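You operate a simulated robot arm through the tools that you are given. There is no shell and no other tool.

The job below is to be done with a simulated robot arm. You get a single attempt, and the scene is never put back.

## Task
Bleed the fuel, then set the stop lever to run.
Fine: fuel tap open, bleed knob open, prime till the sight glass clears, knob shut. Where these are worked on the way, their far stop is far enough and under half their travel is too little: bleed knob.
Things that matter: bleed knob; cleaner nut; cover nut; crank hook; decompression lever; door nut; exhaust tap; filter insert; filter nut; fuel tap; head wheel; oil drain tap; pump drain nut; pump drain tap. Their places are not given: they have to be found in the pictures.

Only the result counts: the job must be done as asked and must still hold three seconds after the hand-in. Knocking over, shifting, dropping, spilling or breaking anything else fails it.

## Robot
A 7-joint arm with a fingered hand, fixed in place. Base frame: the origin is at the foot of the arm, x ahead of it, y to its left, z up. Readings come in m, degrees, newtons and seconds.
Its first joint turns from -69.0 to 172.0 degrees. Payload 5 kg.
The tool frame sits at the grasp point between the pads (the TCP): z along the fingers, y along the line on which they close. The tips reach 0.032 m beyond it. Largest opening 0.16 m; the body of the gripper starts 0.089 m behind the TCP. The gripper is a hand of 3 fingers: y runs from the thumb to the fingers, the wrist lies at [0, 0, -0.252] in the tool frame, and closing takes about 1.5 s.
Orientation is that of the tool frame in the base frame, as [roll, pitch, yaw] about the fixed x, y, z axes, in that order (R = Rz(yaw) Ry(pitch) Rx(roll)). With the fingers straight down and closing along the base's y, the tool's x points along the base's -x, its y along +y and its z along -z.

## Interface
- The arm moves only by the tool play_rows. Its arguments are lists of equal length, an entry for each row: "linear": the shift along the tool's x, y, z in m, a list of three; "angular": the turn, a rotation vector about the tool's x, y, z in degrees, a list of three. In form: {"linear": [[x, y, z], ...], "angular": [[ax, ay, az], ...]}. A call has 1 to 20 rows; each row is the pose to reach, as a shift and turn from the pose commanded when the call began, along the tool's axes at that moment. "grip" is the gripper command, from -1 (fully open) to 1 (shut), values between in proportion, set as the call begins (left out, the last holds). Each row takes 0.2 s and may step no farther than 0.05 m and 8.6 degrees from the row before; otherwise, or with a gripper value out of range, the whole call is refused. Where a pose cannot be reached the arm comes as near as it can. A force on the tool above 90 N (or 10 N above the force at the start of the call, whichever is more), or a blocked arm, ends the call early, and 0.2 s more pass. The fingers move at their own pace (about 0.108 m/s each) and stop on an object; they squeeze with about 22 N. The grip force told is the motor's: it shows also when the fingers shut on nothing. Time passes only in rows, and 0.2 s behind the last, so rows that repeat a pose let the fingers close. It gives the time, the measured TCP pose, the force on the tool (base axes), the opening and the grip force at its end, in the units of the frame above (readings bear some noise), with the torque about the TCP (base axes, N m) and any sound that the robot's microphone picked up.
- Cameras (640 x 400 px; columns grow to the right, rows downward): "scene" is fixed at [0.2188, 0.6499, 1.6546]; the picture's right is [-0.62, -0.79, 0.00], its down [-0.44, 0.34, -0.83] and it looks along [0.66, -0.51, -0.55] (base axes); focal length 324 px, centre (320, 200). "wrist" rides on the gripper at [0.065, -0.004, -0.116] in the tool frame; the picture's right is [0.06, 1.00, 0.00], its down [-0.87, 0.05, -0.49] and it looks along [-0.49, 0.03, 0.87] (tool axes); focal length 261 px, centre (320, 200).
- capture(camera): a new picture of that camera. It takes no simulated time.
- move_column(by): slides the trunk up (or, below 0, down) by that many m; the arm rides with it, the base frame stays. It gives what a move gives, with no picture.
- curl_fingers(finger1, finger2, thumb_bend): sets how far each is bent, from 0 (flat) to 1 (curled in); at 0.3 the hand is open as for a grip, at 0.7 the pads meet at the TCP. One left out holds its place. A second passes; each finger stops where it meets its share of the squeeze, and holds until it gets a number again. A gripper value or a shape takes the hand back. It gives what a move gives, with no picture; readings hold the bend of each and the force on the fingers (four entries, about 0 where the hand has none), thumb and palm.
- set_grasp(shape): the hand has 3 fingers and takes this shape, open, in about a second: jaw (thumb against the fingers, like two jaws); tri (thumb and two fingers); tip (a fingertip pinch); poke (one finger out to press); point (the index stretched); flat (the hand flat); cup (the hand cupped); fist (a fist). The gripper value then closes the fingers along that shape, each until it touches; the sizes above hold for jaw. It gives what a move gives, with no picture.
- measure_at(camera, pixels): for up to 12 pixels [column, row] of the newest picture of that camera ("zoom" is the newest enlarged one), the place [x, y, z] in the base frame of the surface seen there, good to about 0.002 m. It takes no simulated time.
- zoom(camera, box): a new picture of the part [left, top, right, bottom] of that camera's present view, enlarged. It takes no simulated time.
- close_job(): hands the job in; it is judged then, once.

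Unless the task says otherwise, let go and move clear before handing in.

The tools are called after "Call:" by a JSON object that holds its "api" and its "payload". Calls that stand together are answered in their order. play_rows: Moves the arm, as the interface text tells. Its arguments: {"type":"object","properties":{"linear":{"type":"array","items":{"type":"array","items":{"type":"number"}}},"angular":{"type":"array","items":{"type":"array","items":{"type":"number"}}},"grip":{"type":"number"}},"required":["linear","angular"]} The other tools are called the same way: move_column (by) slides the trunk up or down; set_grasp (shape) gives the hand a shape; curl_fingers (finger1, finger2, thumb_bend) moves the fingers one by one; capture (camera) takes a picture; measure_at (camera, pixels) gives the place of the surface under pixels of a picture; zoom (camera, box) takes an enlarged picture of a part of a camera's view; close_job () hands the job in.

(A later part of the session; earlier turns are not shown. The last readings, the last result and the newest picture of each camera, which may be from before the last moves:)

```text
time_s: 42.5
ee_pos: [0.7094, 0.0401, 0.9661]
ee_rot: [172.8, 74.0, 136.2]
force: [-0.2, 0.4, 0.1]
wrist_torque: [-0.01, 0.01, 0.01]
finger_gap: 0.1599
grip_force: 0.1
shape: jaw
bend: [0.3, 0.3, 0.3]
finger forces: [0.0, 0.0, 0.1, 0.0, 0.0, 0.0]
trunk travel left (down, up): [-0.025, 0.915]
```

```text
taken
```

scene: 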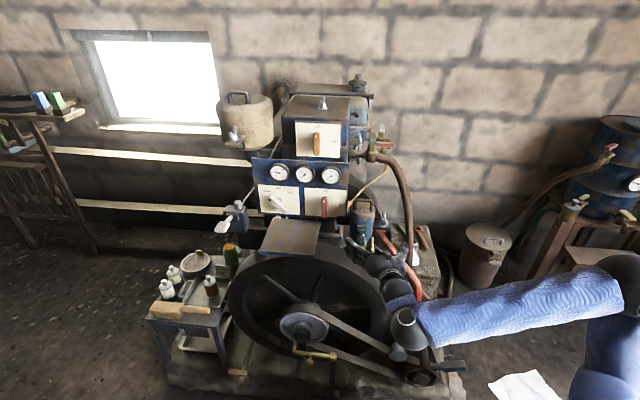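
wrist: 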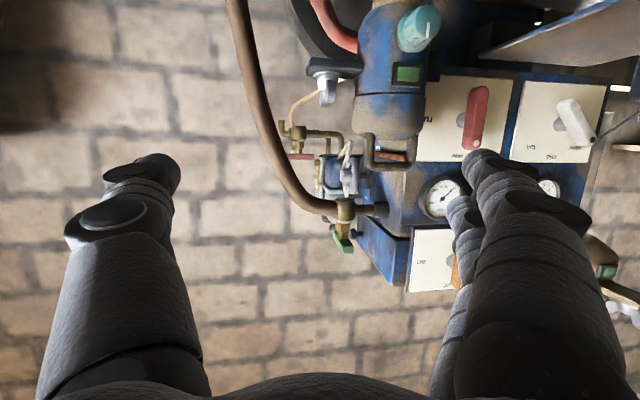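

The hand is now at (0.709,0.040,0.966) close in front of the filter with the forearm flatter. I'll look through the wrist camera.

Call:
{"api": "capture", "payload": {"camera": "wrist"}}

Call:
{"api": "zoom", "payload": {"camera": "scene", "box": [320, 190, 480, 350]}}

```text
taken
```

wrist: 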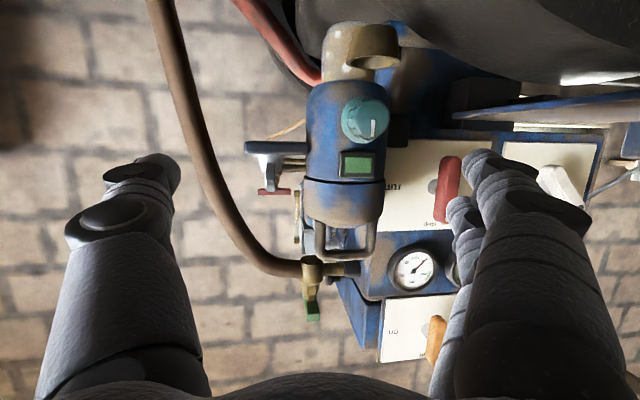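

```text
2.50 times, centred on (400, 270) of scene
```

zoom: 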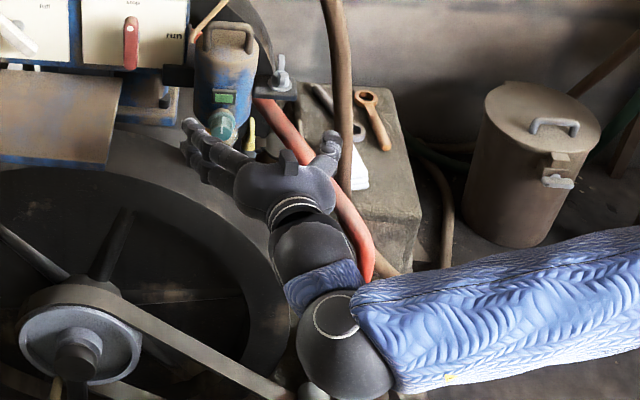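

The wrist camera shows the knob at (365,122) clearly, and the hand is just in front of it. I'll turn the last 18° to line up with the knob's axis, backing off to about 0.13 m.

Call:
{"api": "play_rows", "payload": {"linear": [[0.0104, 0.0138, -0.011], [0.0208, 0.0277, -0.0219], [0.0311, 0.0415, -0.0329], [0.0415, 0.0553, -0.0438]], "angular": [[2.1, -4.0, -0.2], [4.2, -8.0, -0.4], [6.3, -12.0, -0.6], [8.35, -15.99, -0.84]]}}

Call:
{"api": "capture", "payload": {"camera": "wrist"}}

Call:
{"api": "zoom", "payload": {"camera": "scene", "box": [320, 190, 480, 350]}}

```text
time_s: 43.7
ee_pos: [0.736, 0.0159, 0.9644]
ee_rot: [152.6, 79.3, 110.0]
force: [0.5, 0.6, 1.2]
wrist_torque: [0.0, 0.02, 0.01]
finger_gap: 0.16
grip_force: 0.0
shape: jaw
bend: [0.3, 0.3, 0.3]
finger forces: [0.1, 0.0, 0.0, 0.0, 0.0, 0.0]
out of reach, approached as far as the arm can: row 1, 2, 3, 4
trunk travel left (down, up): [-0.025, 0.915]
stopped in row 4: the arm was blocked; the commanded pose is now the measured one
```

```text
taken
```

wrist: 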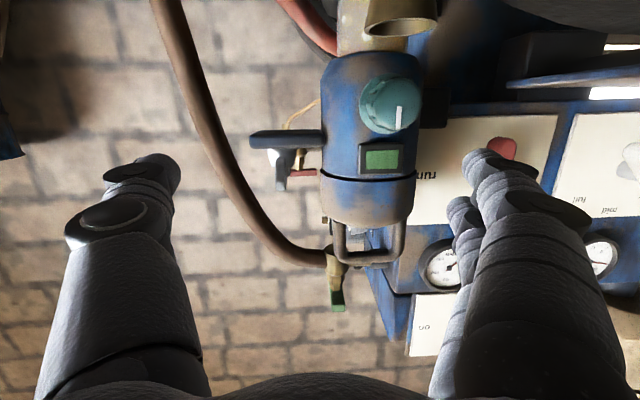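

```text
2.50 times, centred on (400, 270) of scene
```

zoom: 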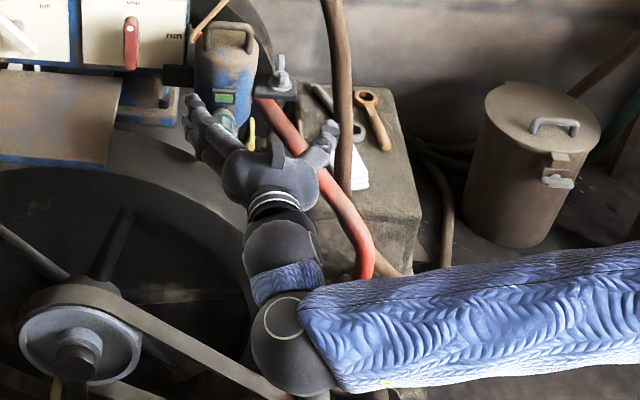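

The tool now points along (0.73,-0.66,-0.16), about 11° off the knob axis, and the knob is 0.04 left and 0.04 below the tool axis. I'll shift sideways and down to centre on it.

Call:
{"api": "play_rows", "payload": {"linear": [[0.013, 0.0137, 0], [0.0263, 0.0273, 0], [0.0395, 0.041, 0]], "angular": [[0, 0, 0], [0, 0, 0], [0, 0, 0]]}}

Call:
{"api": "capture", "payload": {"camera": "wrist"}}

Call:
{"api": "zoom", "payload": {"camera": "scene", "box": [320, 190, 480, 350]}}

```text
time_s: 44.7
ee_pos: [0.7588, 0.0228, 0.9632]
ee_rot: [142.7, 75.4, 99.6]
force: [-0.7, -0.4, -0.2]
wrist_torque: [0.0, 0.0, 0.01]
finger_gap: 0.16
grip_force: 0.2
shape: jaw
bend: [0.3, 0.3, 0.3]
finger forces: [0.0, 0.0, 0.0, 0.0, 0.0, 0.1]
trunk travel left (down, up): [-0.025, 0.915]
stopped in row 3: the arm was blocked; the commanded pose is now the measured one
```

```text
taken
```

wrist: 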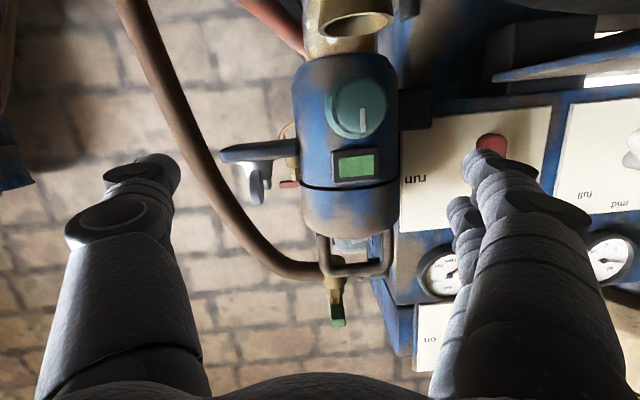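

```text
2.50 times, centred on (400, 270) of scene
```

zoom: 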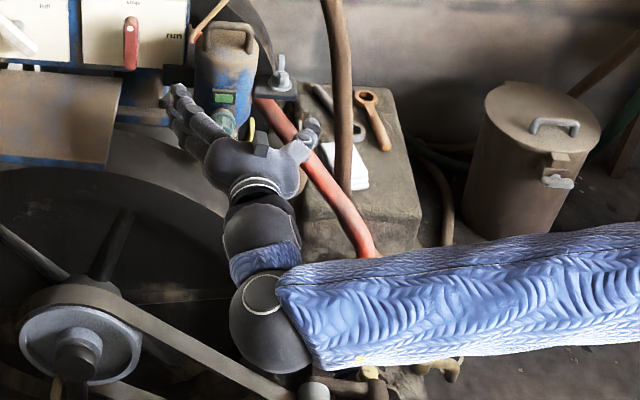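

The sideways approach keeps hitting a wrist limit. The knob can instead be gripped from above and turned by swinging the hand about the knob's axis, so I'll lift straight up with the trunk and re-orient the tool downward.

Call:
{"api": "move_column", "payload": {"by": 0.35}}

Call:
{"api": "capture", "payload": {"camera": "scene"}}

```text
time_s: 48.1
ee_pos: [0.7604, 0.024, 1.3128]
ee_rot: [142.8, 75.6, 99.7]
force: [0.2, 0.2, -0.1]
wrist_torque: [0.04, -0.02, 0.0]
finger_gap: 0.1599
grip_force: 0.2
shape: jaw
bend: [0.3, 0.3, 0.3]
finger forces: [0.1, 0.0, 0.0, 0.1, 0.1, 0.0]
trunk travel left (down, up): [-0.375, 0.565]
```

```text
taken
```

scene: 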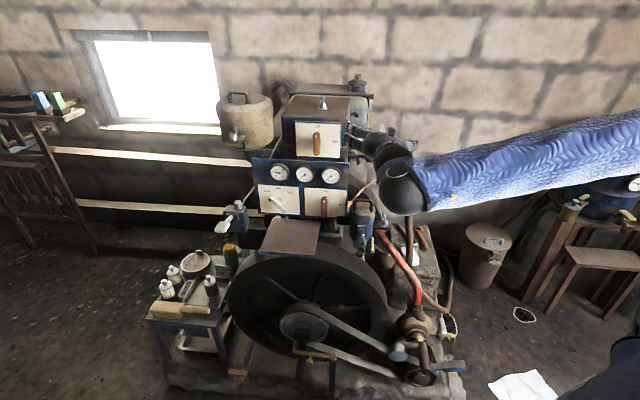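

The hand is clear above at z 1.313. Now I'll turn the tool to point straight down with the fingers closing along the knob's lateral direction, at (0.70,0.08,1.15).

Call:
{"api": "play_rows", "payload": {"linear": [[0.0174, -0.0026, -0.0048], [0.0348, -0.0052, -0.0096], [0.0522, -0.0078, -0.0145], [0.0696, -0.0104, -0.0193], [0.0871, -0.013, -0.0241], [0.1045, -0.0155, -0.0289], [0.1219, -0.0181, -0.0337], [0.1393, -0.0207, -0.0386], [0.1567, -0.0233, -0.0434], [0.1741, -0.0259, -0.0482]], "angular": [[0.8, 7.8, -0.5], [1.6, 15.6, -1.0], [2.4, 23.5, -1.5], [3.2, 31.3, -2.0], [4.0, 39.1, -2.5], [4.8, 46.9, -3.0], [5.6, 54.7, -3.5], [6.4, 62.6, -4.0], [7.2, 70.4, -4.6], [7.96, 78.2, -5.06]]}}

Call:
{"api": "capture", "payload": {"camera": "scene"}}

Call:
{"api": "capture", "payload": {"camera": "wrist"}}

```text
time_s: 50.3
ee_pos: [0.7, 0.0797, 1.148]
ee_rot: [-179.7, 0.0, 135.1]
force: [0.8, -0.7, -0.3]
wrist_torque: [0.03, 0.01, -0.03]
finger_gap: 0.1599
grip_force: 0.0
shape: jaw
bend: [0.3, 0.3, 0.3]
finger forces: [0.1, 0.1, 0.0, 0.0, 0.0, 0.0]
trunk travel left (down, up): [-0.375, 0.565]
```

```text
taken
```

scene: 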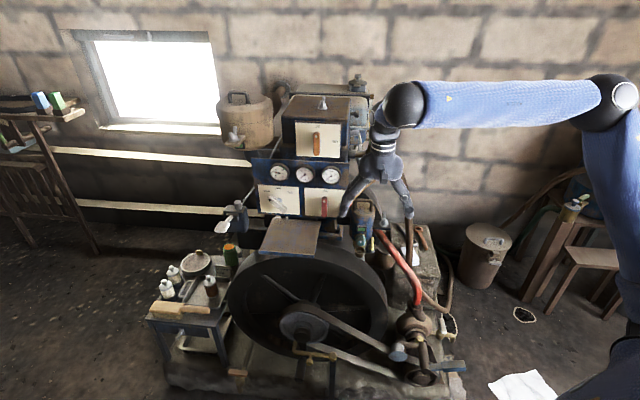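

```text
taken
```

wrist: 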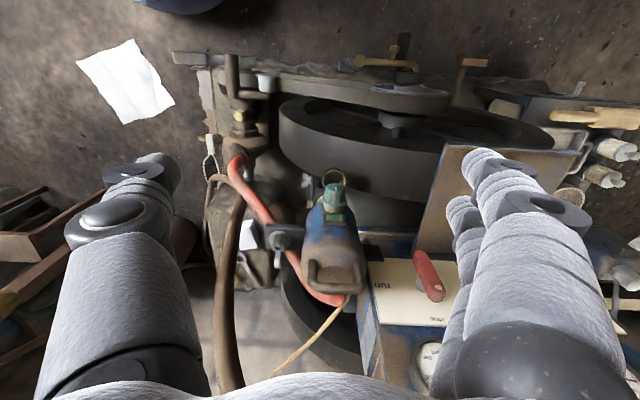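

The tool now points straight down at (0.70,0.08,1.148) with the filter right below-ahead at (335,240) and the knob at (334,192). I'll zoom to refine the knob's place from above.

Call:
{"api": "zoom", "payload": {"camera": "wrist", "box": [302, 165, 366, 205]}}

Call:
{"api": "measure_at", "payload": {"camera": "zoom", "pixels": [[320, 210], [310, 170], [330, 230], [320, 250], [290, 220], [350, 220], [320, 300], [270, 240], [370, 240], [320, 340], [320, 120], [330, 190]]}}

```text
10.00 times, centred on (334, 185) of wrist
```

zoom: 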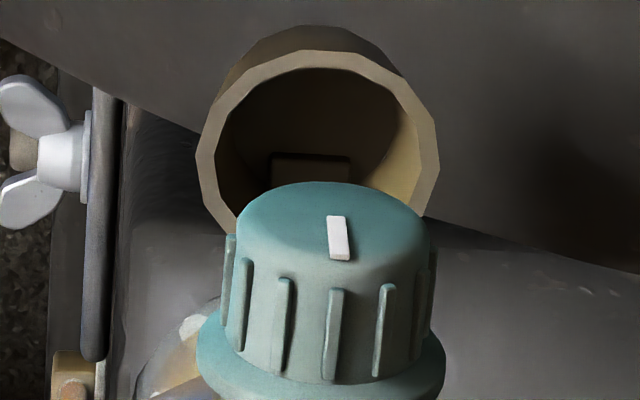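

```text
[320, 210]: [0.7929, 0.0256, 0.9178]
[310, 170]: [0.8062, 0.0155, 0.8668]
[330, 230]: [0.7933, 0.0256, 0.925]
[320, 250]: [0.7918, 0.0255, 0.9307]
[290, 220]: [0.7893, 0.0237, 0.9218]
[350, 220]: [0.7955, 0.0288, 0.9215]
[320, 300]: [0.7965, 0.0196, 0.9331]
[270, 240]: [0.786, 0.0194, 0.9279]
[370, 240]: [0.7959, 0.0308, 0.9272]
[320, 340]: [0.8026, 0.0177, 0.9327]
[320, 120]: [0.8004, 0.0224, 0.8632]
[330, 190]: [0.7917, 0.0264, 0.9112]
```

The barrel top is at z≈0.933 and the face centre at (0.793,0.026,0.920). Before descending I'll measure the wing nut, bracket, window and filter top around it.

Call:
{"api": "measure_at", "payload": {"camera": "zoom", "pixels": [[60, 160], [30, 100], [30, 200], [90, 130], [100, 300], [70, 370], [110, 100], [10, 150]]}}

Call:
{"api": "measure_at", "payload": {"camera": "wrist", "pixels": [[334, 205], [334, 215], [334, 225], [320, 240], [350, 240], [335, 275], [315, 275], [358, 275], [270, 237], [280, 240], [425, 275], [255, 230]]}}

Call:
{"api": "zoom", "payload": {"camera": "wrist", "box": [240, 180, 400, 300]}}

```text
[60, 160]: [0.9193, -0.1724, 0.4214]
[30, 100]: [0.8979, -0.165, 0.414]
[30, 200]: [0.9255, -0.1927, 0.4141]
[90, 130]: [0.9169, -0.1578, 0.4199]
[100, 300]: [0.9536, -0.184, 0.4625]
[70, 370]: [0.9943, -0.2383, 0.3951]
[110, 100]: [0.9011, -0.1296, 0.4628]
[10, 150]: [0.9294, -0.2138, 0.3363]
```

```text
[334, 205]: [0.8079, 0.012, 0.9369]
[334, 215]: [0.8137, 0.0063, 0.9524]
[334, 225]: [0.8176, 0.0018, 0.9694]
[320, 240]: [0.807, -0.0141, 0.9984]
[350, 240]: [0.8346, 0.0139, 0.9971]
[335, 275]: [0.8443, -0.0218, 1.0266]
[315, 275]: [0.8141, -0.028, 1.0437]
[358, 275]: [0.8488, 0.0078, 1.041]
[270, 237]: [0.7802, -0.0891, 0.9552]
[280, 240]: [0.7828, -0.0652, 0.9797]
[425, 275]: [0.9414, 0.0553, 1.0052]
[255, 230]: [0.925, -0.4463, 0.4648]
```

```text
3.33 times, centred on (320, 240) of wrist
```

zoom: 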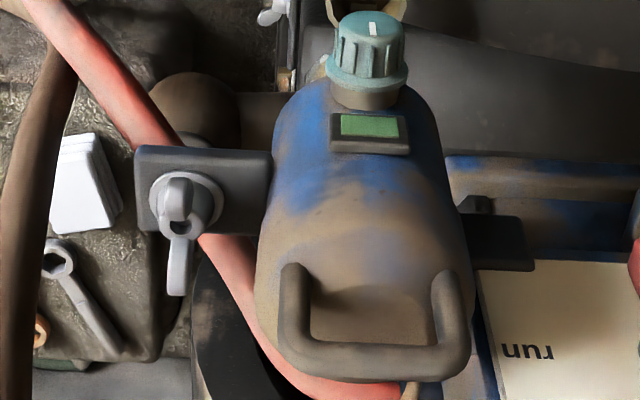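

The filter's front is 0.035 behind the knob face plane and the wing nut is well behind, so a vertical hand in the knob's face plane is clear. I'll set finger 2 and thumb open, hold the index out of the way, and move over the knob.

Call:
{"api": "play_rows", "payload": {"linear": [[-0.0348, 0.0092, 0], [-0.0695, 0.0184, 0], [-0.1043, 0.0276, 0]], "angular": [[0, 0, 0], [0, 0, 0], [0, 0, 0]]}}

Call:
{"api": "play_rows", "payload": {"linear": [[0, 0, 0.04], [0, 0, 0.08], [0, 0, 0.12], [0, 0, 0.148]], "angular": [[0, 0, 0], [0, 0, 0], [0, 0, 0], [0, 0, 0]]}}

Call:
{"api": "capture", "payload": {"camera": "wrist"}}

Call:
{"api": "zoom", "payload": {"camera": "scene", "box": [320, 170, 440, 270]}}

```text
time_s: 51.1
ee_pos: [0.793, 0.0267, 1.1494]
ee_rot: [-180.0, 0.0, 135.0]
force: [0.0, 0.4, 0.3]
wrist_torque: [-0.01, 0.02, 0.02]
finger_gap: 0.1598
grip_force: 0.0
shape: jaw
bend: [0.3, 0.3, 0.3]
finger forces: [0.0, 0.0, 0.0, 0.0, 0.0, 0.0]
trunk travel left (down, up): [-0.375, 0.565]
```

```text
time_s: 52.1
ee_pos: [0.7934, 0.0248, 1.0]
ee_rot: [-179.9, 0.1, 135.0]
force: [-0.5, -0.2, 0.2]
wrist_torque: [-0.02, 0.02, 0.03]
finger_gap: 0.16
grip_force: 0.1
shape: jaw
bend: [0.3, 0.3, 0.3]
finger forces: [0.0, 0.0, 0.0, 0.0, 0.0, 0.0]
trunk travel left (down, up): [-0.375, 0.565]
```

```text
taken
```

wrist: 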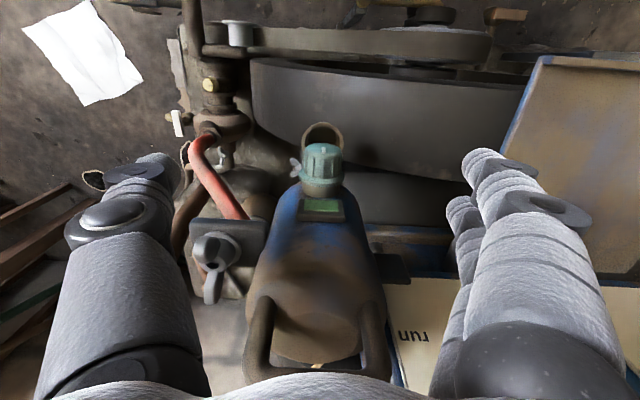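

```text
4.00 times, centred on (380, 220) of scene
```

zoom: 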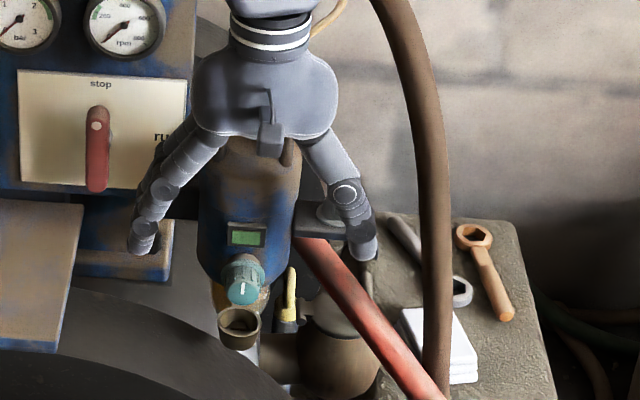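

The hand straddles the filter front, thumb on the right and fingers on the left, knob centred at (322,165). I'll lower it in steps and watch the forces.

Call:
{"api": "play_rows", "payload": {"linear": [[0, 0, 0.013], [0, 0, 0.026], [0, 0, 0.04]], "angular": [[0, 0, 0], [0, 0, 0], [0, 0, 0]]}}

Call:
{"api": "capture", "payload": {"camera": "wrist"}}

Call:
{"api": "zoom", "payload": {"camera": "scene", "box": [320, 170, 440, 270]}}

Call:
{"api": "measure_at", "payload": {"camera": "zoom", "pixels": [[240, 150], [270, 150], [200, 130], [300, 150], [320, 150], [145, 270], [365, 285], [345, 230], [330, 250], [300, 240], [255, 110], [325, 120]]}}

```text
time_s: 52.9
ee_pos: [0.7921, 0.0255, 0.9618]
ee_rot: [-179.8, 0.1, 135.0]
force: [0.6, -0.6, -0.6]
wrist_torque: [-0.02, 0.0, 0.03]
finger_gap: 0.1601
grip_force: 0.0
shape: jaw
bend: [0.3, 0.3, 0.3]
finger forces: [0.1, 0.1, 0.0, 0.0, 0.0, 0.1]
trunk travel left (down, up): [-0.375, 0.565]
```

```text
taken
```

wrist: 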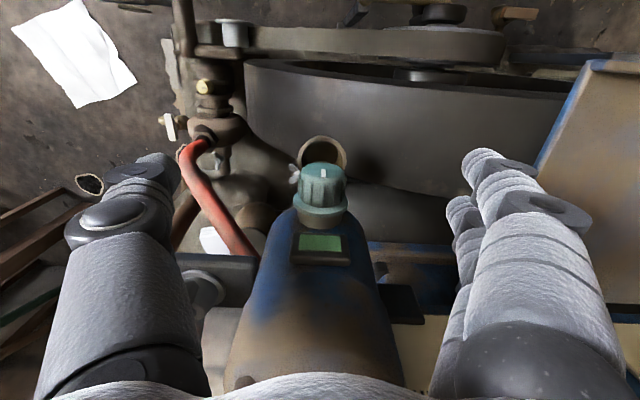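

```text
4.00 times, centred on (380, 220) of scene
```

zoom: 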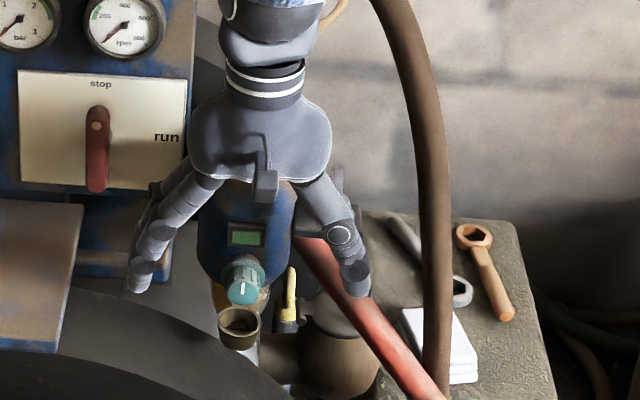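

```text
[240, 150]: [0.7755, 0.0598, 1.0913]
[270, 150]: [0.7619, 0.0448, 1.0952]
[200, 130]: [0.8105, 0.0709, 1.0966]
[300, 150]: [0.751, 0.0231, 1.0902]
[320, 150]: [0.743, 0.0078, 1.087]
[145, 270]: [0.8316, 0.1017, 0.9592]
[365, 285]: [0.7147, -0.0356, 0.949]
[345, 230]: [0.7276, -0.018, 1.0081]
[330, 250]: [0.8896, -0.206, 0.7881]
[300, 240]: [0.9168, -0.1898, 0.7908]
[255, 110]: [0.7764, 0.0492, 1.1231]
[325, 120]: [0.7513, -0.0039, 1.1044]
```

Palm front measures 0.036 ahead of the TCP plane, so its back may come close to the filter's handle. I'll lean the hand 10° away from the filter and then lower to the knob.

Call:
{"api": "play_rows", "payload": {"linear": [[0, 0, 0], [0, 0, 0], [0, 0, 0.01], [0, 0, 0.02], [0, 0, 0.03], [0, 0, 0.038]], "angular": [[0, -5, 0], [0, -10, 0], [0, -10, 0], [0, -10, 0], [0, -10, 0], [0, -10, 0]]}}

Call:
{"api": "capture", "payload": {"camera": "wrist"}}

Call:
{"api": "zoom", "payload": {"camera": "scene", "box": [320, 190, 440, 260]}}

```text
time_s: 54.3
ee_pos: [0.7924, 0.026, 0.9213]
ee_rot: [-179.8, 10.1, 135.2]
force: [0.7, -0.1, -0.4]
wrist_torque: [0.01, 0.01, 0.03]
finger_gap: 0.16
grip_force: 0.1
shape: jaw
bend: [0.3, 0.3, 0.3]
finger forces: [0.0, 0.0, 0.0, 0.1, 0.0, 0.0]
trunk travel left (down, up): [-0.375, 0.565]
```

```text
taken
```

wrist: 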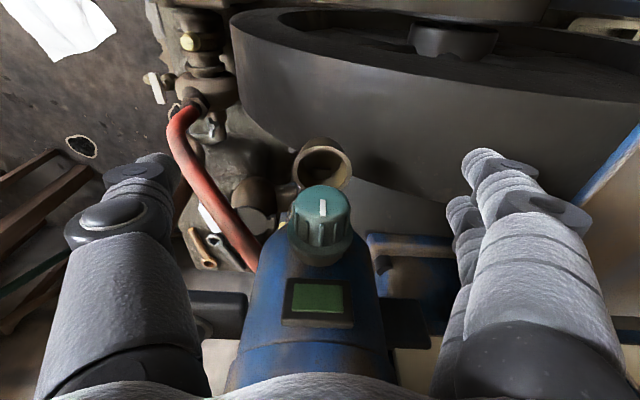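

```text
5.33 times, centred on (380, 225) of scene
```

zoom: 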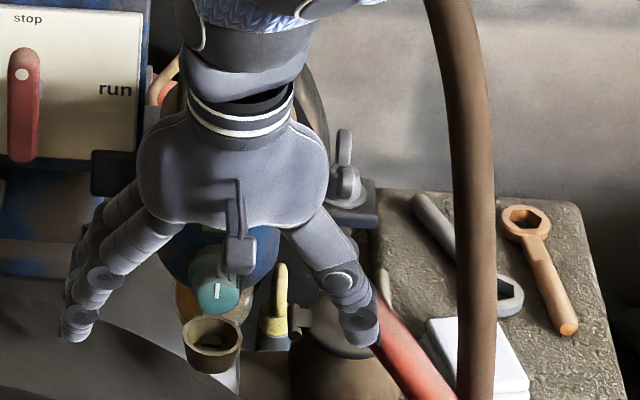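

The TCP is right at the knob's face (knob at (321,205), image centre). Now I'll close finger 2 and the thumb on it, keeping the index open.

Call:
{"api": "curl_fingers", "payload": {"finger1": 0.3, "finger2": 0.75, "thumb_bend": 0.75}}

Call:
{"api": "capture", "payload": {"camera": "wrist"}}

Call:
{"api": "zoom", "payload": {"camera": "scene", "box": [340, 210, 400, 260]}}

```text
time_s: 55.3
ee_pos: [0.7926, 0.0273, 0.921]
ee_rot: [-179.8, 10.0, 135.0]
force: [-5.2, -3.8, -13.0]
wrist_torque: [0.09, 0.1, 0.07]
finger_gap: 0.0911
grip_force: 11.3
shape: fingers
bend: [0.3, 0.7, 0.69]
finger forces: [0.0, 8.8, 0.0, 0.0, 15.2, 0.1]
trunk travel left (down, up): [-0.375, 0.565]
```

```text
taken
```

wrist: 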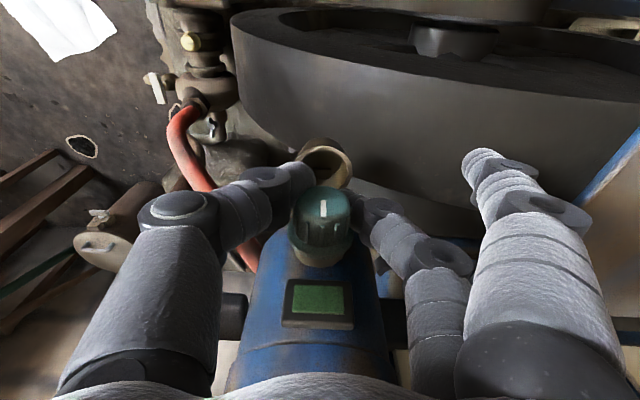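

```text
8.00 times, centred on (370, 235) of scene
```

zoom: 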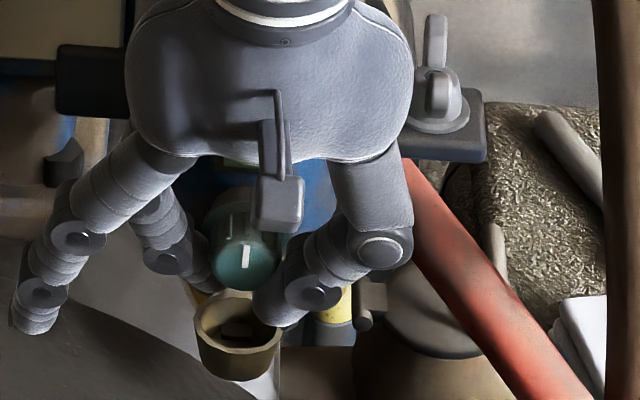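

Finger 2 (8.8 N) and thumb (15.2 N) hold the knob, but the hand is pulled down 13 N, so the tips sit a bit below the knob's centre. I'll check the tip positions.

Call:
{"api": "measure_at", "payload": {"camera": "zoom", "pixels": [[275, 315], [290, 320], [265, 305], [280, 290], [315, 290], [200, 270], [165, 255], [230, 250], [250, 260], [210, 300], [270, 330], [240, 295]]}}

```text
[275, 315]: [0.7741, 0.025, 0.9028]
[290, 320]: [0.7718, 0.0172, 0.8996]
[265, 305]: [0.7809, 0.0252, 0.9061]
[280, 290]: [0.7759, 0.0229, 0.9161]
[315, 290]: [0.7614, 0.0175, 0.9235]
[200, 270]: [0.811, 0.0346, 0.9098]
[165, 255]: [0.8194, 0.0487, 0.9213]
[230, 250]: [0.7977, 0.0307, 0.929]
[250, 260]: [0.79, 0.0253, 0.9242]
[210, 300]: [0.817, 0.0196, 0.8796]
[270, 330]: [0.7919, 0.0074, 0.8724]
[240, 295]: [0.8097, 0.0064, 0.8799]
```

The tips sit about 0.012 below the knob's centre. I'll loosen, rise 8 mm and grip again for a truer pinch.

Call:
{"api": "curl_fingers", "payload": {"finger1": 0.3, "finger2": 0.55, "thumb_bend": 0.52}}

Call:
{"api": "play_rows", "payload": {"linear": [[0, 0, -0.008], [0, 0, -0.008]], "angular": [[0, 0, 0], [0, 0, 0]]}}

Call:
{"api": "curl_fingers", "payload": {"finger2": 0.8, "thumb_bend": 0.8}}

Call:
{"api": "capture", "payload": {"camera": "wrist"}}

Call:
{"api": "zoom", "payload": {"camera": "scene", "box": [340, 210, 400, 260]}}

```text
time_s: 56.3
ee_pos: [0.7906, 0.0271, 0.9226]
ee_rot: [-179.8, 10.2, 135.1]
force: [0.3, 0.1, 0.4]
wrist_torque: [-0.01, 0.01, 0.0]
finger_gap: 0.1234
grip_force: 0.0
shape: fingers
bend: [0.3, 0.55, 0.52]
finger forces: [0.0, 0.0, 0.0, 0.0, 0.0, 0.0]
trunk travel left (down, up): [-0.375, 0.565]
```

```text
time_s: 56.9
ee_pos: [0.7908, 0.0271, 0.9313]
ee_rot: [-179.8, 10.1, 135.1]
force: [0.2, 0.4, 0.6]
wrist_torque: [0.03, 0.02, -0.01]
finger_gap: 0.1233
grip_force: 0.0
shape: fingers
bend: [0.3, 0.55, 0.52]
finger forces: [0.0, 0.1, 0.0, 0.0, 0.0, 0.0]
trunk travel left (down, up): [-0.375, 0.565]
```

```text
time_s: 57.9
ee_pos: [0.791, 0.0279, 0.9288]
ee_rot: [-179.8, 10.1, 135.1]
force: [-12.8, -6.2, -22.0]
wrist_torque: [0.12, 0.26, 0.03]
finger_gap: 0.0939
grip_force: 17.3
shape: fingers
bend: [0.3, 0.65, 0.68]
finger forces: [0.0, 9.6, 0.0, 0.0, 25.5, 0.1]
trunk travel left (down, up): [-0.375, 0.565]
```

```text
taken
```

wrist: 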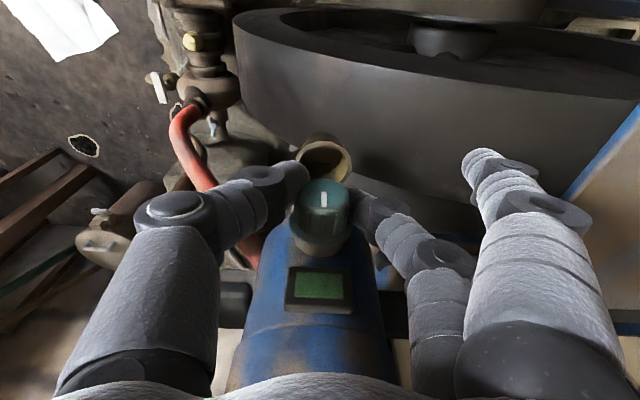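

```text
8.00 times, centred on (370, 235) of scene
```

zoom: 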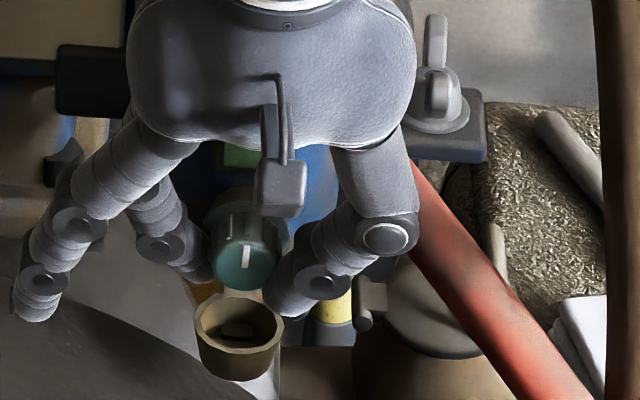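

The grip force is 25 N on the thumb; the hand is steadied by the knob. I'll try turning the knob counterclockwise by 24°, swinging the hand about the knob's axis, and watch the white mark.

Call:
{"api": "play_rows", "payload": {"linear": [[0, 0.0011, 0], [0, 0.0022, 0.0002], [0.0001, 0.0032, 0.0005], [0.0002, 0.0043, 0.0009]], "angular": [[5.91, 0, -1.04], [11.82, 0, -2.09], [17.73, 0, -3.13], [23.64, 0, -4.18]]}}

Call:
{"api": "capture", "payload": {"camera": "wrist"}}

Call:
{"api": "zoom", "payload": {"camera": "scene", "box": [340, 210, 400, 260]}}

```text
time_s: 58.9
ee_pos: [0.7936, 0.0284, 0.929]
ee_rot: [-155.6, 9.2, 139.2]
force: [-17.4, -1.3, -21.8]
wrist_torque: [0.41, 0.0, -0.02]
finger_gap: 0.0928
grip_force: 16.7
shape: fingers
bend: [0.31, 0.66, 0.67]
finger forces: [0.1, 9.3, 0.1, 0.0, 23.7, 0.1]
trunk travel left (down, up): [-0.375, 0.565]
```

```text
taken
```

wrist: 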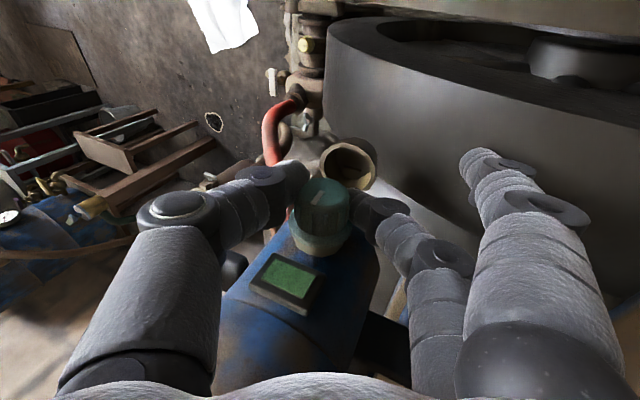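

```text
8.00 times, centred on (370, 235) of scene
```

zoom: 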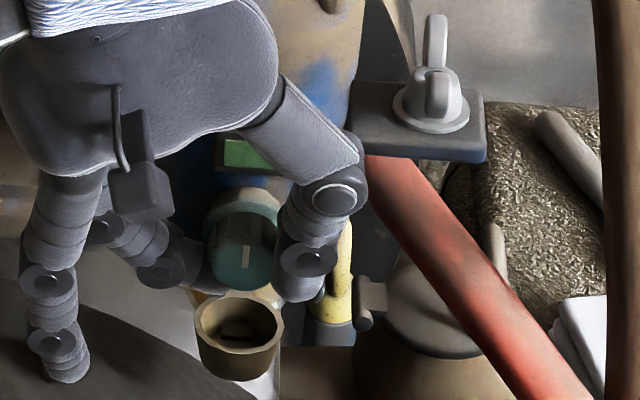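

The scene view still shows the mark upright, so either the fingers slipped or counterclockwise is the knob's shut stop. I'll zoom to be sure.

Call:
{"api": "zoom", "payload": {"camera": "wrist", "box": [270, 150, 390, 270]}}

Call:
{"api": "zoom", "payload": {"camera": "scene", "box": [358, 228, 382, 248]}}

```text
3.33 times, centred on (330, 210) of wrist
```

zoom: 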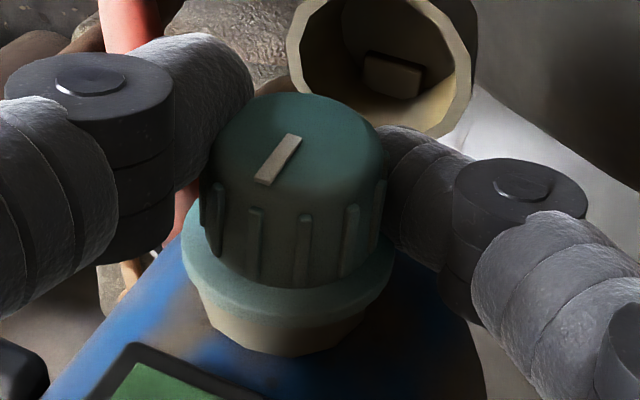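

```text
16.00 times, centred on (370, 238) of scene
```

zoom: 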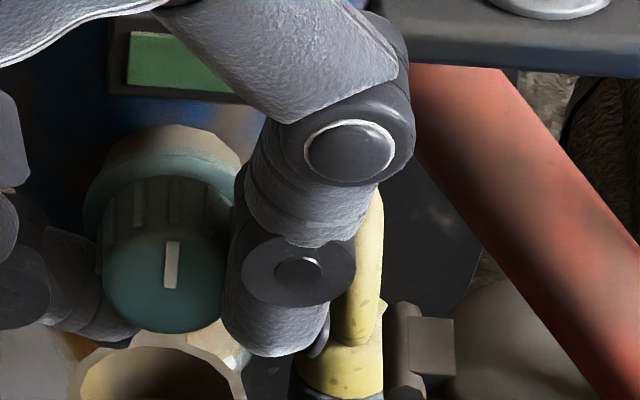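

The mark stayed put, so counterclockwise does not turn it. I'll swing the other way, clockwise past upright to -24°, with the same grip.

Call:
{"api": "play_rows", "payload": {"linear": [[0, -0.0011, 0.0001], [0, -0.0022, 0.0002], [0.0001, -0.0032, 0.0005], [0.0002, -0.0043, 0.0009], [0.0002, -0.0053, 0.0014], [0.0003, -0.0062, 0.002], [0.0005, -0.007, 0.0027], [0.0006, -0.0078, 0.0034]], "angular": [[-5.91, 0, 1.04], [-11.82, 0, 2.09], [-17.73, 0, 3.13], [-23.64, 0, 4.18], [-29.55, 0, 5.22], [-35.46, 0, 6.26], [-41.37, 0, 7.31], [-47.28, 0, 8.35]]}}

Call:
{"api": "zoom", "payload": {"camera": "wrist", "box": [270, 150, 390, 270]}}

Call:
{"api": "zoom", "payload": {"camera": "scene", "box": [340, 210, 400, 260]}}

```text
time_s: 60.7
ee_pos: [0.7889, 0.0226, 0.9293]
ee_rot: [155.8, 9.2, 130.9]
force: [-7.8, 1.5, -28.4]
wrist_torque: [0.04, 0.37, 0.15]
finger_gap: 0.0944
grip_force: 17.5
shape: fingers
bend: [0.3, 0.64, 0.67]
finger forces: [0.0, 9.3, 0.0, 0.0, 25.8, 0.0]
trunk travel left (down, up): [-0.375, 0.565]
```

```text
3.33 times, centred on (330, 210) of wrist
```

zoom: 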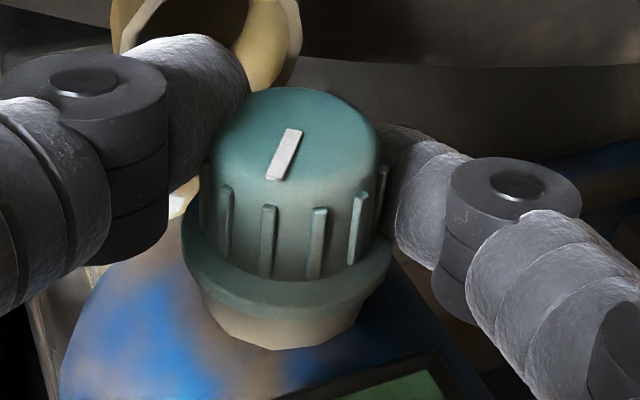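

```text
8.00 times, centred on (370, 235) of scene
```

zoom: 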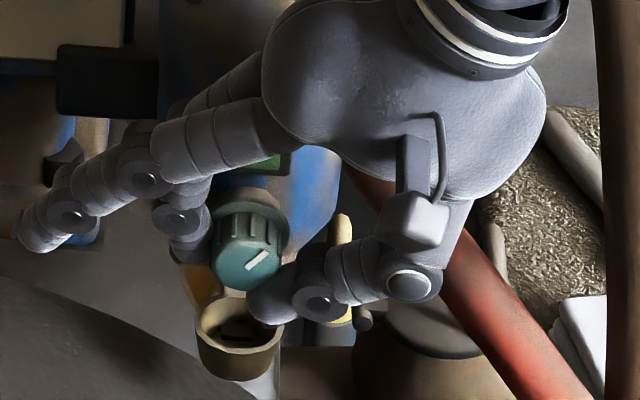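

The mark has turned with the hand: it now points about 48° clockwise, so clockwise opens it. I'll let go, swing the hand back 64°, and grip again to carry on.

Call:
{"api": "curl_fingers", "payload": {"finger1": 0.55, "finger2": 0.5, "thumb_bend": 0.48}}

Call:
{"api": "zoom", "payload": {"camera": "scene", "box": [340, 210, 400, 260]}}

Call:
{"api": "zoom", "payload": {"camera": "wrist", "box": [200, 100, 440, 300]}}

```text
time_s: 61.7
ee_pos: [0.789, 0.0228, 0.9291]
ee_rot: [155.8, 9.2, 131.0]
force: [1.1, 0.5, 0.3]
wrist_torque: [0.0, -0.01, 0.0]
finger_gap: 0.0814
grip_force: 0.1
shape: fingers
bend: [0.55, 0.5, 0.48]
finger forces: [0.0, 0.1, 0.0, 0.1, 0.1, 0.0]
trunk travel left (down, up): [-0.375, 0.565]
```

```text
8.00 times, centred on (370, 235) of scene
```

zoom: 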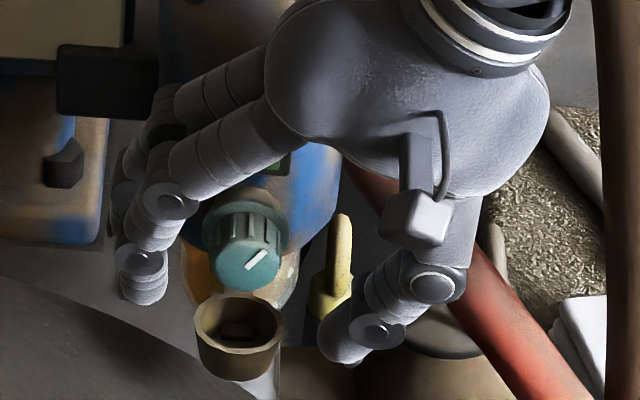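

```text
2.00 times, centred on (320, 200) of wrist
```

zoom: 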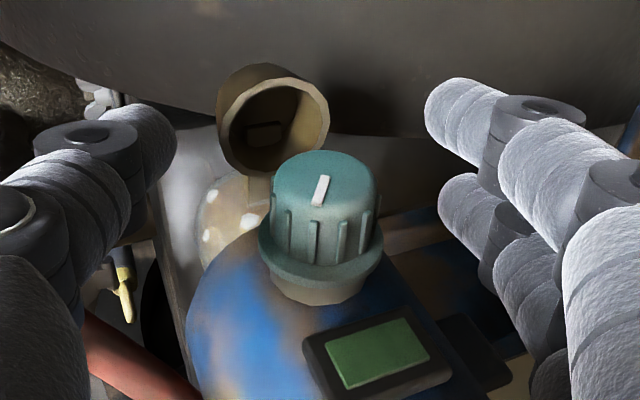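

The knob stays at about 48° open with the hand loose. I'll swing the open hand back counterclockwise by 64°.

Call:
{"api": "play_rows", "payload": {"linear": [[0, 0.0015, 0.0001], [0.0001, 0.0029, 0.0004], [0.0002, 0.0043, 0.0009], [0.0003, 0.0056, 0.0016], [0.0004, 0.0067, 0.0024], [0.0006, 0.0078, 0.0034], [0.0008, 0.0087, 0.0046], [0.001, 0.0094, 0.0058]], "angular": [[7.88, 0, -1.39], [15.76, 0, -2.78], [23.64, 0, -4.18], [31.52, 0, -5.57], [39.4, 0, -6.96], [47.28, 0, -8.35], [55.16, 0, -9.74], [63.04, 0, -11.14]]}}

Call:
{"api": "zoom", "payload": {"camera": "scene", "box": [340, 210, 400, 260]}}

Call:
{"api": "zoom", "payload": {"camera": "wrist", "box": [200, 100, 440, 300]}}

```text
time_s: 63.5
ee_pos: [0.7767, 0.0266, 0.9177]
ee_rot: [-152.9, 9.3, 139.8]
force: [-0.2, 0.0, -0.5]
wrist_torque: [0.0, 0.0, 0.04]
finger_gap: 0.081
grip_force: 0.1
shape: fingers
bend: [0.55, 0.5, 0.48]
finger forces: [0.0, 0.1, 0.0, 0.0, 0.0, 0.1]
out of reach, approached as far as the arm can: row 7, 8
trunk travel left (down, up): [-0.375, 0.565]
```

```text
8.00 times, centred on (370, 235) of scene
```

zoom: 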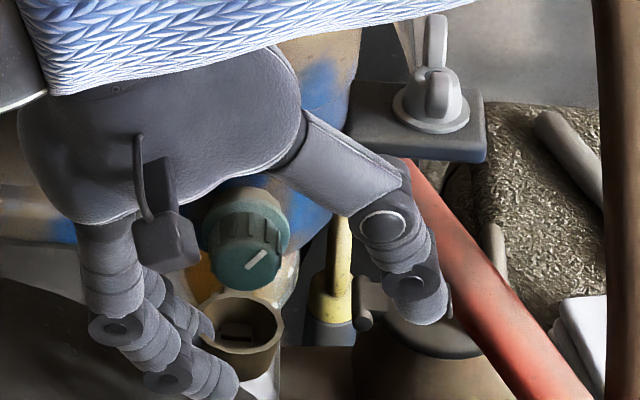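

```text
2.00 times, centred on (320, 200) of wrist
```

zoom: 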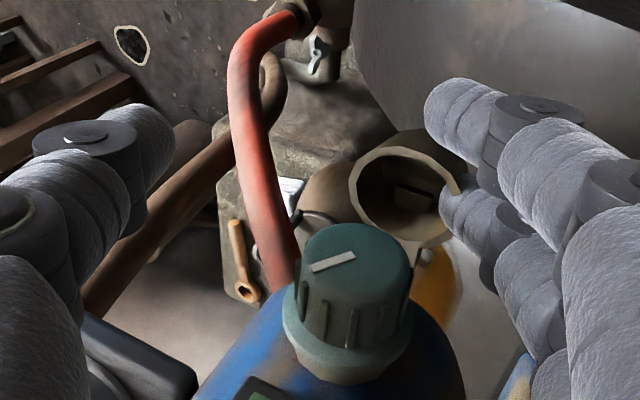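

Two rows were out of reach; the hand is at about 27° but 0.017 off. I'll shift it back onto the knob's axis at 24° where it reached before.

Call:
{"api": "play_rows", "payload": {"linear": [[-0.005, 0.0043, -0.0072], [-0.0154, 0.0085, -0.0144]], "angular": [[-1.5, 0, 0.26], [-2.95, 0, 0.52]]}}

Call:
{"api": "zoom", "payload": {"camera": "wrist", "box": [200, 100, 440, 300]}}

Call:
{"api": "zoom", "payload": {"camera": "scene", "box": [340, 210, 400, 260]}}

```text
time_s: 64.1
ee_pos: [0.7951, 0.0267, 0.9295]
ee_rot: [-156.0, 9.4, 139.3]
force: [0.5, -0.2, 1.2]
wrist_torque: [-0.02, 0.02, -0.04]
finger_gap: 0.0814
grip_force: 0.2
shape: fingers
bend: [0.55, 0.5, 0.48]
finger forces: [0.0, 0.0, 0.1, 0.0, 0.0, 0.0]
trunk travel left (down, up): [-0.375, 0.565]
```

```text
2.00 times, centred on (320, 200) of wrist
```

zoom: 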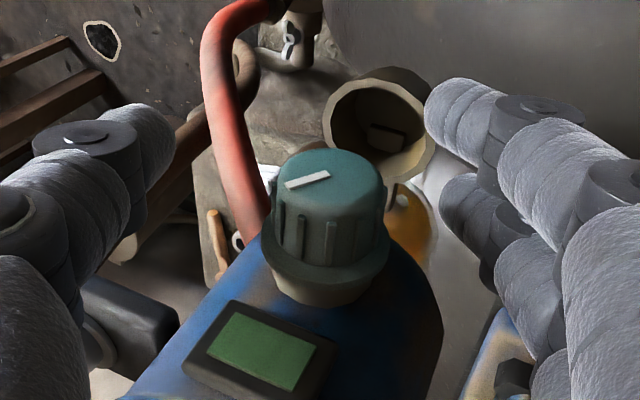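

```text
8.00 times, centred on (370, 235) of scene
```

zoom: 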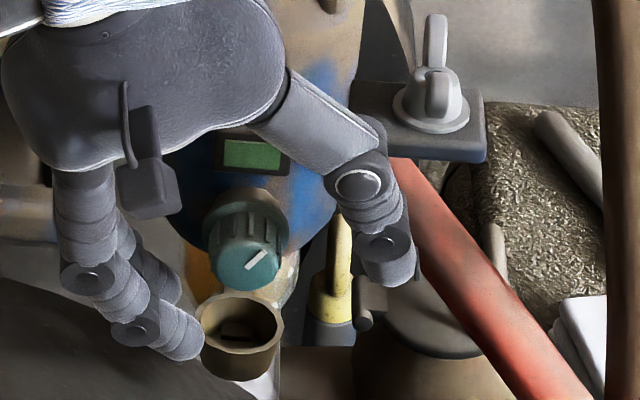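

The knob sits well between thumb and finger 2. I'll grip again.

Call:
{"api": "curl_fingers", "payload": {"finger2": 0.8, "thumb_bend": 0.8}}

Call:
{"api": "zoom", "payload": {"camera": "scene", "box": [340, 210, 400, 260]}}

Call:
{"api": "zoom", "payload": {"camera": "wrist", "box": [200, 100, 440, 300]}}

```text
time_s: 65.1
ee_pos: [0.7943, 0.0257, 0.9287]
ee_rot: [-156.1, 9.2, 139.2]
force: [-17.2, -11.9, -14.7]
wrist_torque: [0.05, 0.33, -0.03]
finger_gap: 0.0425
grip_force: 18.1
shape: fingers
bend: [0.55, 0.64, 0.69]
finger forces: [0.1, 11.0, 0.1, 0.0, 25.0, 0.1]
trunk travel left (down, up): [-0.375, 0.565]
```

```text
8.00 times, centred on (370, 235) of scene
```

zoom: 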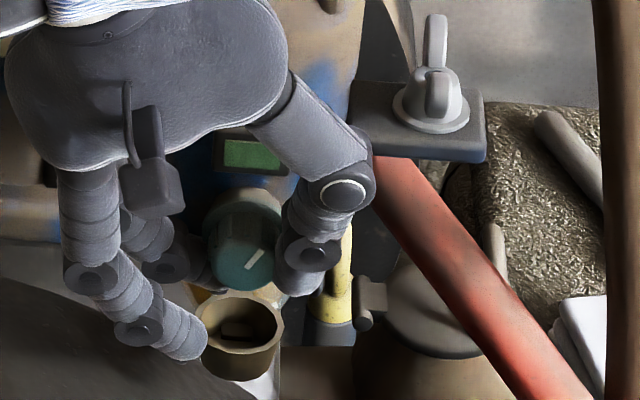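

```text
2.00 times, centred on (320, 200) of wrist
```

zoom: 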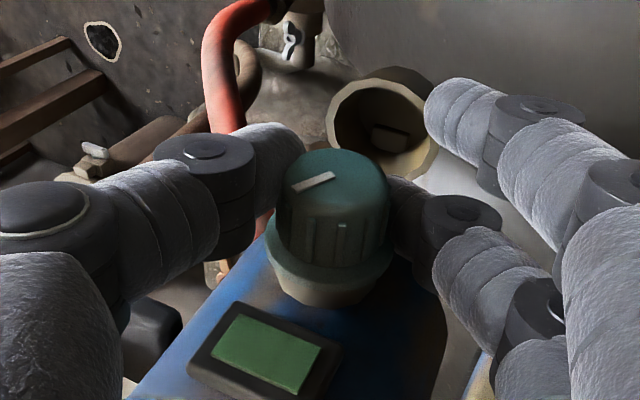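

Grip is firm (11 N and 25 N). Turning clockwise another 48°.

Call:
{"api": "play_rows", "payload": {"linear": [[0, -0.0011, 0.0001], [0, -0.0022, 0.0002], [0.0001, -0.0032, 0.0005], [0.0002, -0.0043, 0.0009], [0.0002, -0.0053, 0.0014], [0.0003, -0.0062, 0.002], [0.0005, -0.007, 0.0027], [0.0006, -0.0078, 0.0034]], "angular": [[-5.91, 0, 1.04], [-11.82, 0, 2.09], [-17.73, 0, 3.13], [-23.64, 0, 4.18], [-29.55, 0, 5.22], [-35.46, 0, 6.26], [-41.37, 0, 7.31], [-47.28, 0, 8.35]]}}

Call:
{"api": "zoom", "payload": {"camera": "scene", "box": [340, 210, 400, 260]}}

Call:
{"api": "zoom", "payload": {"camera": "wrist", "box": [200, 100, 440, 300]}}

```text
time_s: 66.9
ee_pos: [0.7915, 0.0218, 0.927]
ee_rot: [155.3, 9.3, 131.1]
force: [-8.3, -2.5, -28.8]
wrist_torque: [0.02, 0.36, 0.13]
finger_gap: 0.0453
grip_force: 18.1
shape: fingers
bend: [0.55, 0.64, 0.68]
finger forces: [0.0, 8.6, 0.0, 0.0, 27.6, 0.0]
trunk travel left (down, up): [-0.375, 0.565]
```

```text
8.00 times, centred on (370, 235) of scene
```

zoom: 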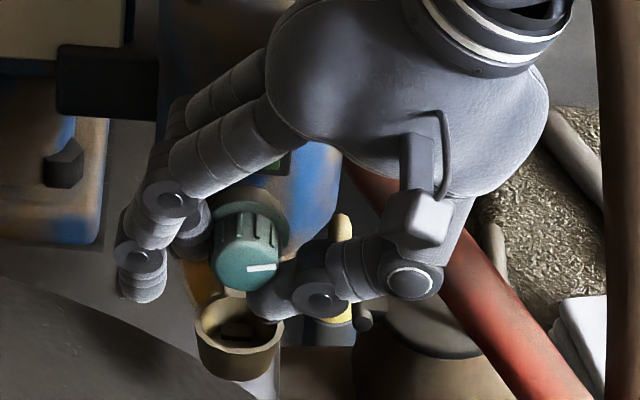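

```text
2.00 times, centred on (320, 200) of wrist
```

zoom: 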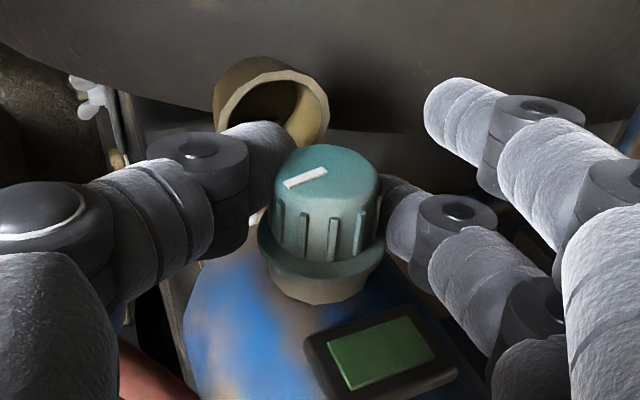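

The mark now points right, about 90° open; it may be at its far stop. I'll regrip once more to find out whether it goes further.

Call:
{"api": "curl_fingers", "payload": {"finger1": 0.55, "finger2": 0.5, "thumb_bend": 0.48}}

Call:
{"api": "zoom", "payload": {"camera": "scene", "box": [358, 228, 382, 248]}}

Call:
{"api": "play_rows", "payload": {"linear": [[0, 0.0011, 0.0001], [0, 0.0022, 0.0002], [0.0001, 0.0032, 0.0005], [0.0002, 0.0043, 0.0009], [0.0002, 0.0053, 0.0014], [0.0003, 0.0062, 0.002], [0.0005, 0.007, 0.0027], [0.0006, 0.0078, 0.0034]], "angular": [[5.91, 0, -1.04], [11.82, 0, -2.09], [17.73, 0, -3.13], [23.64, 0, -4.18], [29.55, 0, -5.22], [35.46, 0, -6.26], [41.37, 0, -7.31], [47.28, 0, -8.35]]}}

Call:
{"api": "curl_fingers", "payload": {"finger2": 0.8, "thumb_bend": 0.8}}

Call:
{"api": "zoom", "payload": {"camera": "wrist", "box": [200, 100, 440, 300]}}

Call:
{"api": "zoom", "payload": {"camera": "scene", "box": [340, 210, 400, 260]}}

```text
time_s: 67.9
ee_pos: [0.7905, 0.0209, 0.9294]
ee_rot: [155.3, 9.3, 131.1]
force: [-0.2, 0.7, 0.1]
wrist_torque: [-0.01, 0.0, 0.0]
finger_gap: 0.081
grip_force: 0.1
shape: fingers
bend: [0.55, 0.5, 0.48]
finger forces: [0.1, 0.0, 0.1, 0.1, 0.0, 0.1]
trunk travel left (down, up): [-0.375, 0.565]
```

```text
16.00 times, centred on (370, 238) of scene
```

zoom: 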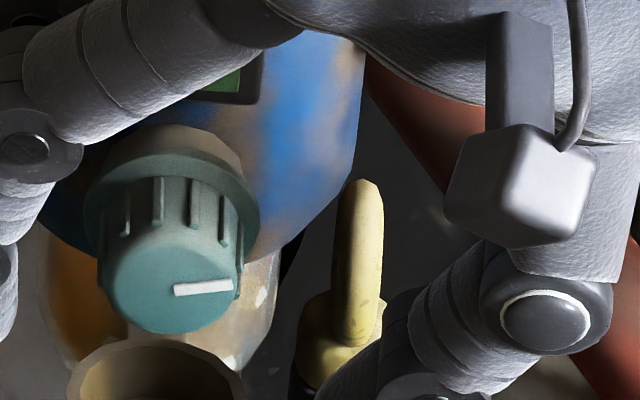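

```text
time_s: 69.7
ee_pos: [0.7972, 0.0263, 0.9295]
ee_rot: [-156.1, 9.4, 139.3]
force: [0.2, 0.2, 0.1]
wrist_torque: [-0.02, -0.01, 0.03]
finger_gap: 0.0815
grip_force: 0.1
shape: fingers
bend: [0.55, 0.5, 0.48]
finger forces: [0.1, 0.1, 0.0, 0.0, 0.0, 0.1]
trunk travel left (down, up): [-0.375, 0.565]
```

```text
time_s: 70.7
ee_pos: [0.7964, 0.0259, 0.9292]
ee_rot: [-156.1, 9.4, 139.3]
force: [-10.4, -15.5, -10.7]
wrist_torque: [-0.05, 0.16, 0.02]
finger_gap: 0.0438
grip_force: 15.8
shape: fingers
bend: [0.55, 0.65, 0.68]
finger forces: [0.0, 8.8, 0.0, 0.0, 23.5, 0.1]
trunk travel left (down, up): [-0.375, 0.565]
```

```text
2.00 times, centred on (320, 200) of wrist
```

zoom: 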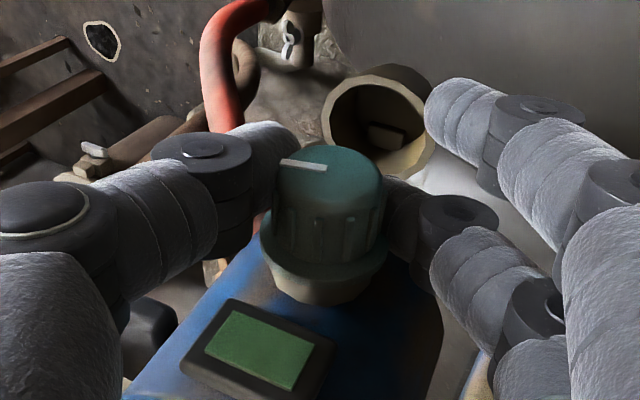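

```text
8.00 times, centred on (370, 235) of scene
```

zoom: 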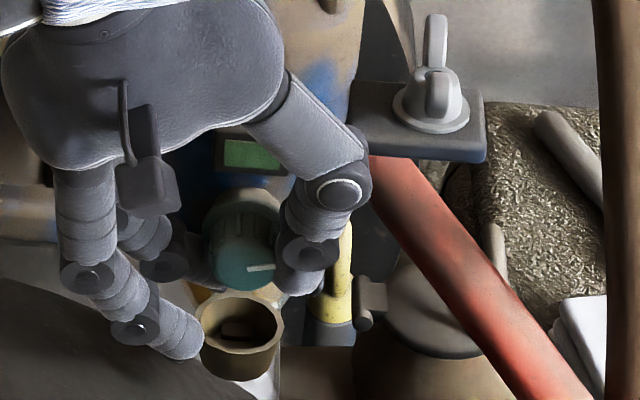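

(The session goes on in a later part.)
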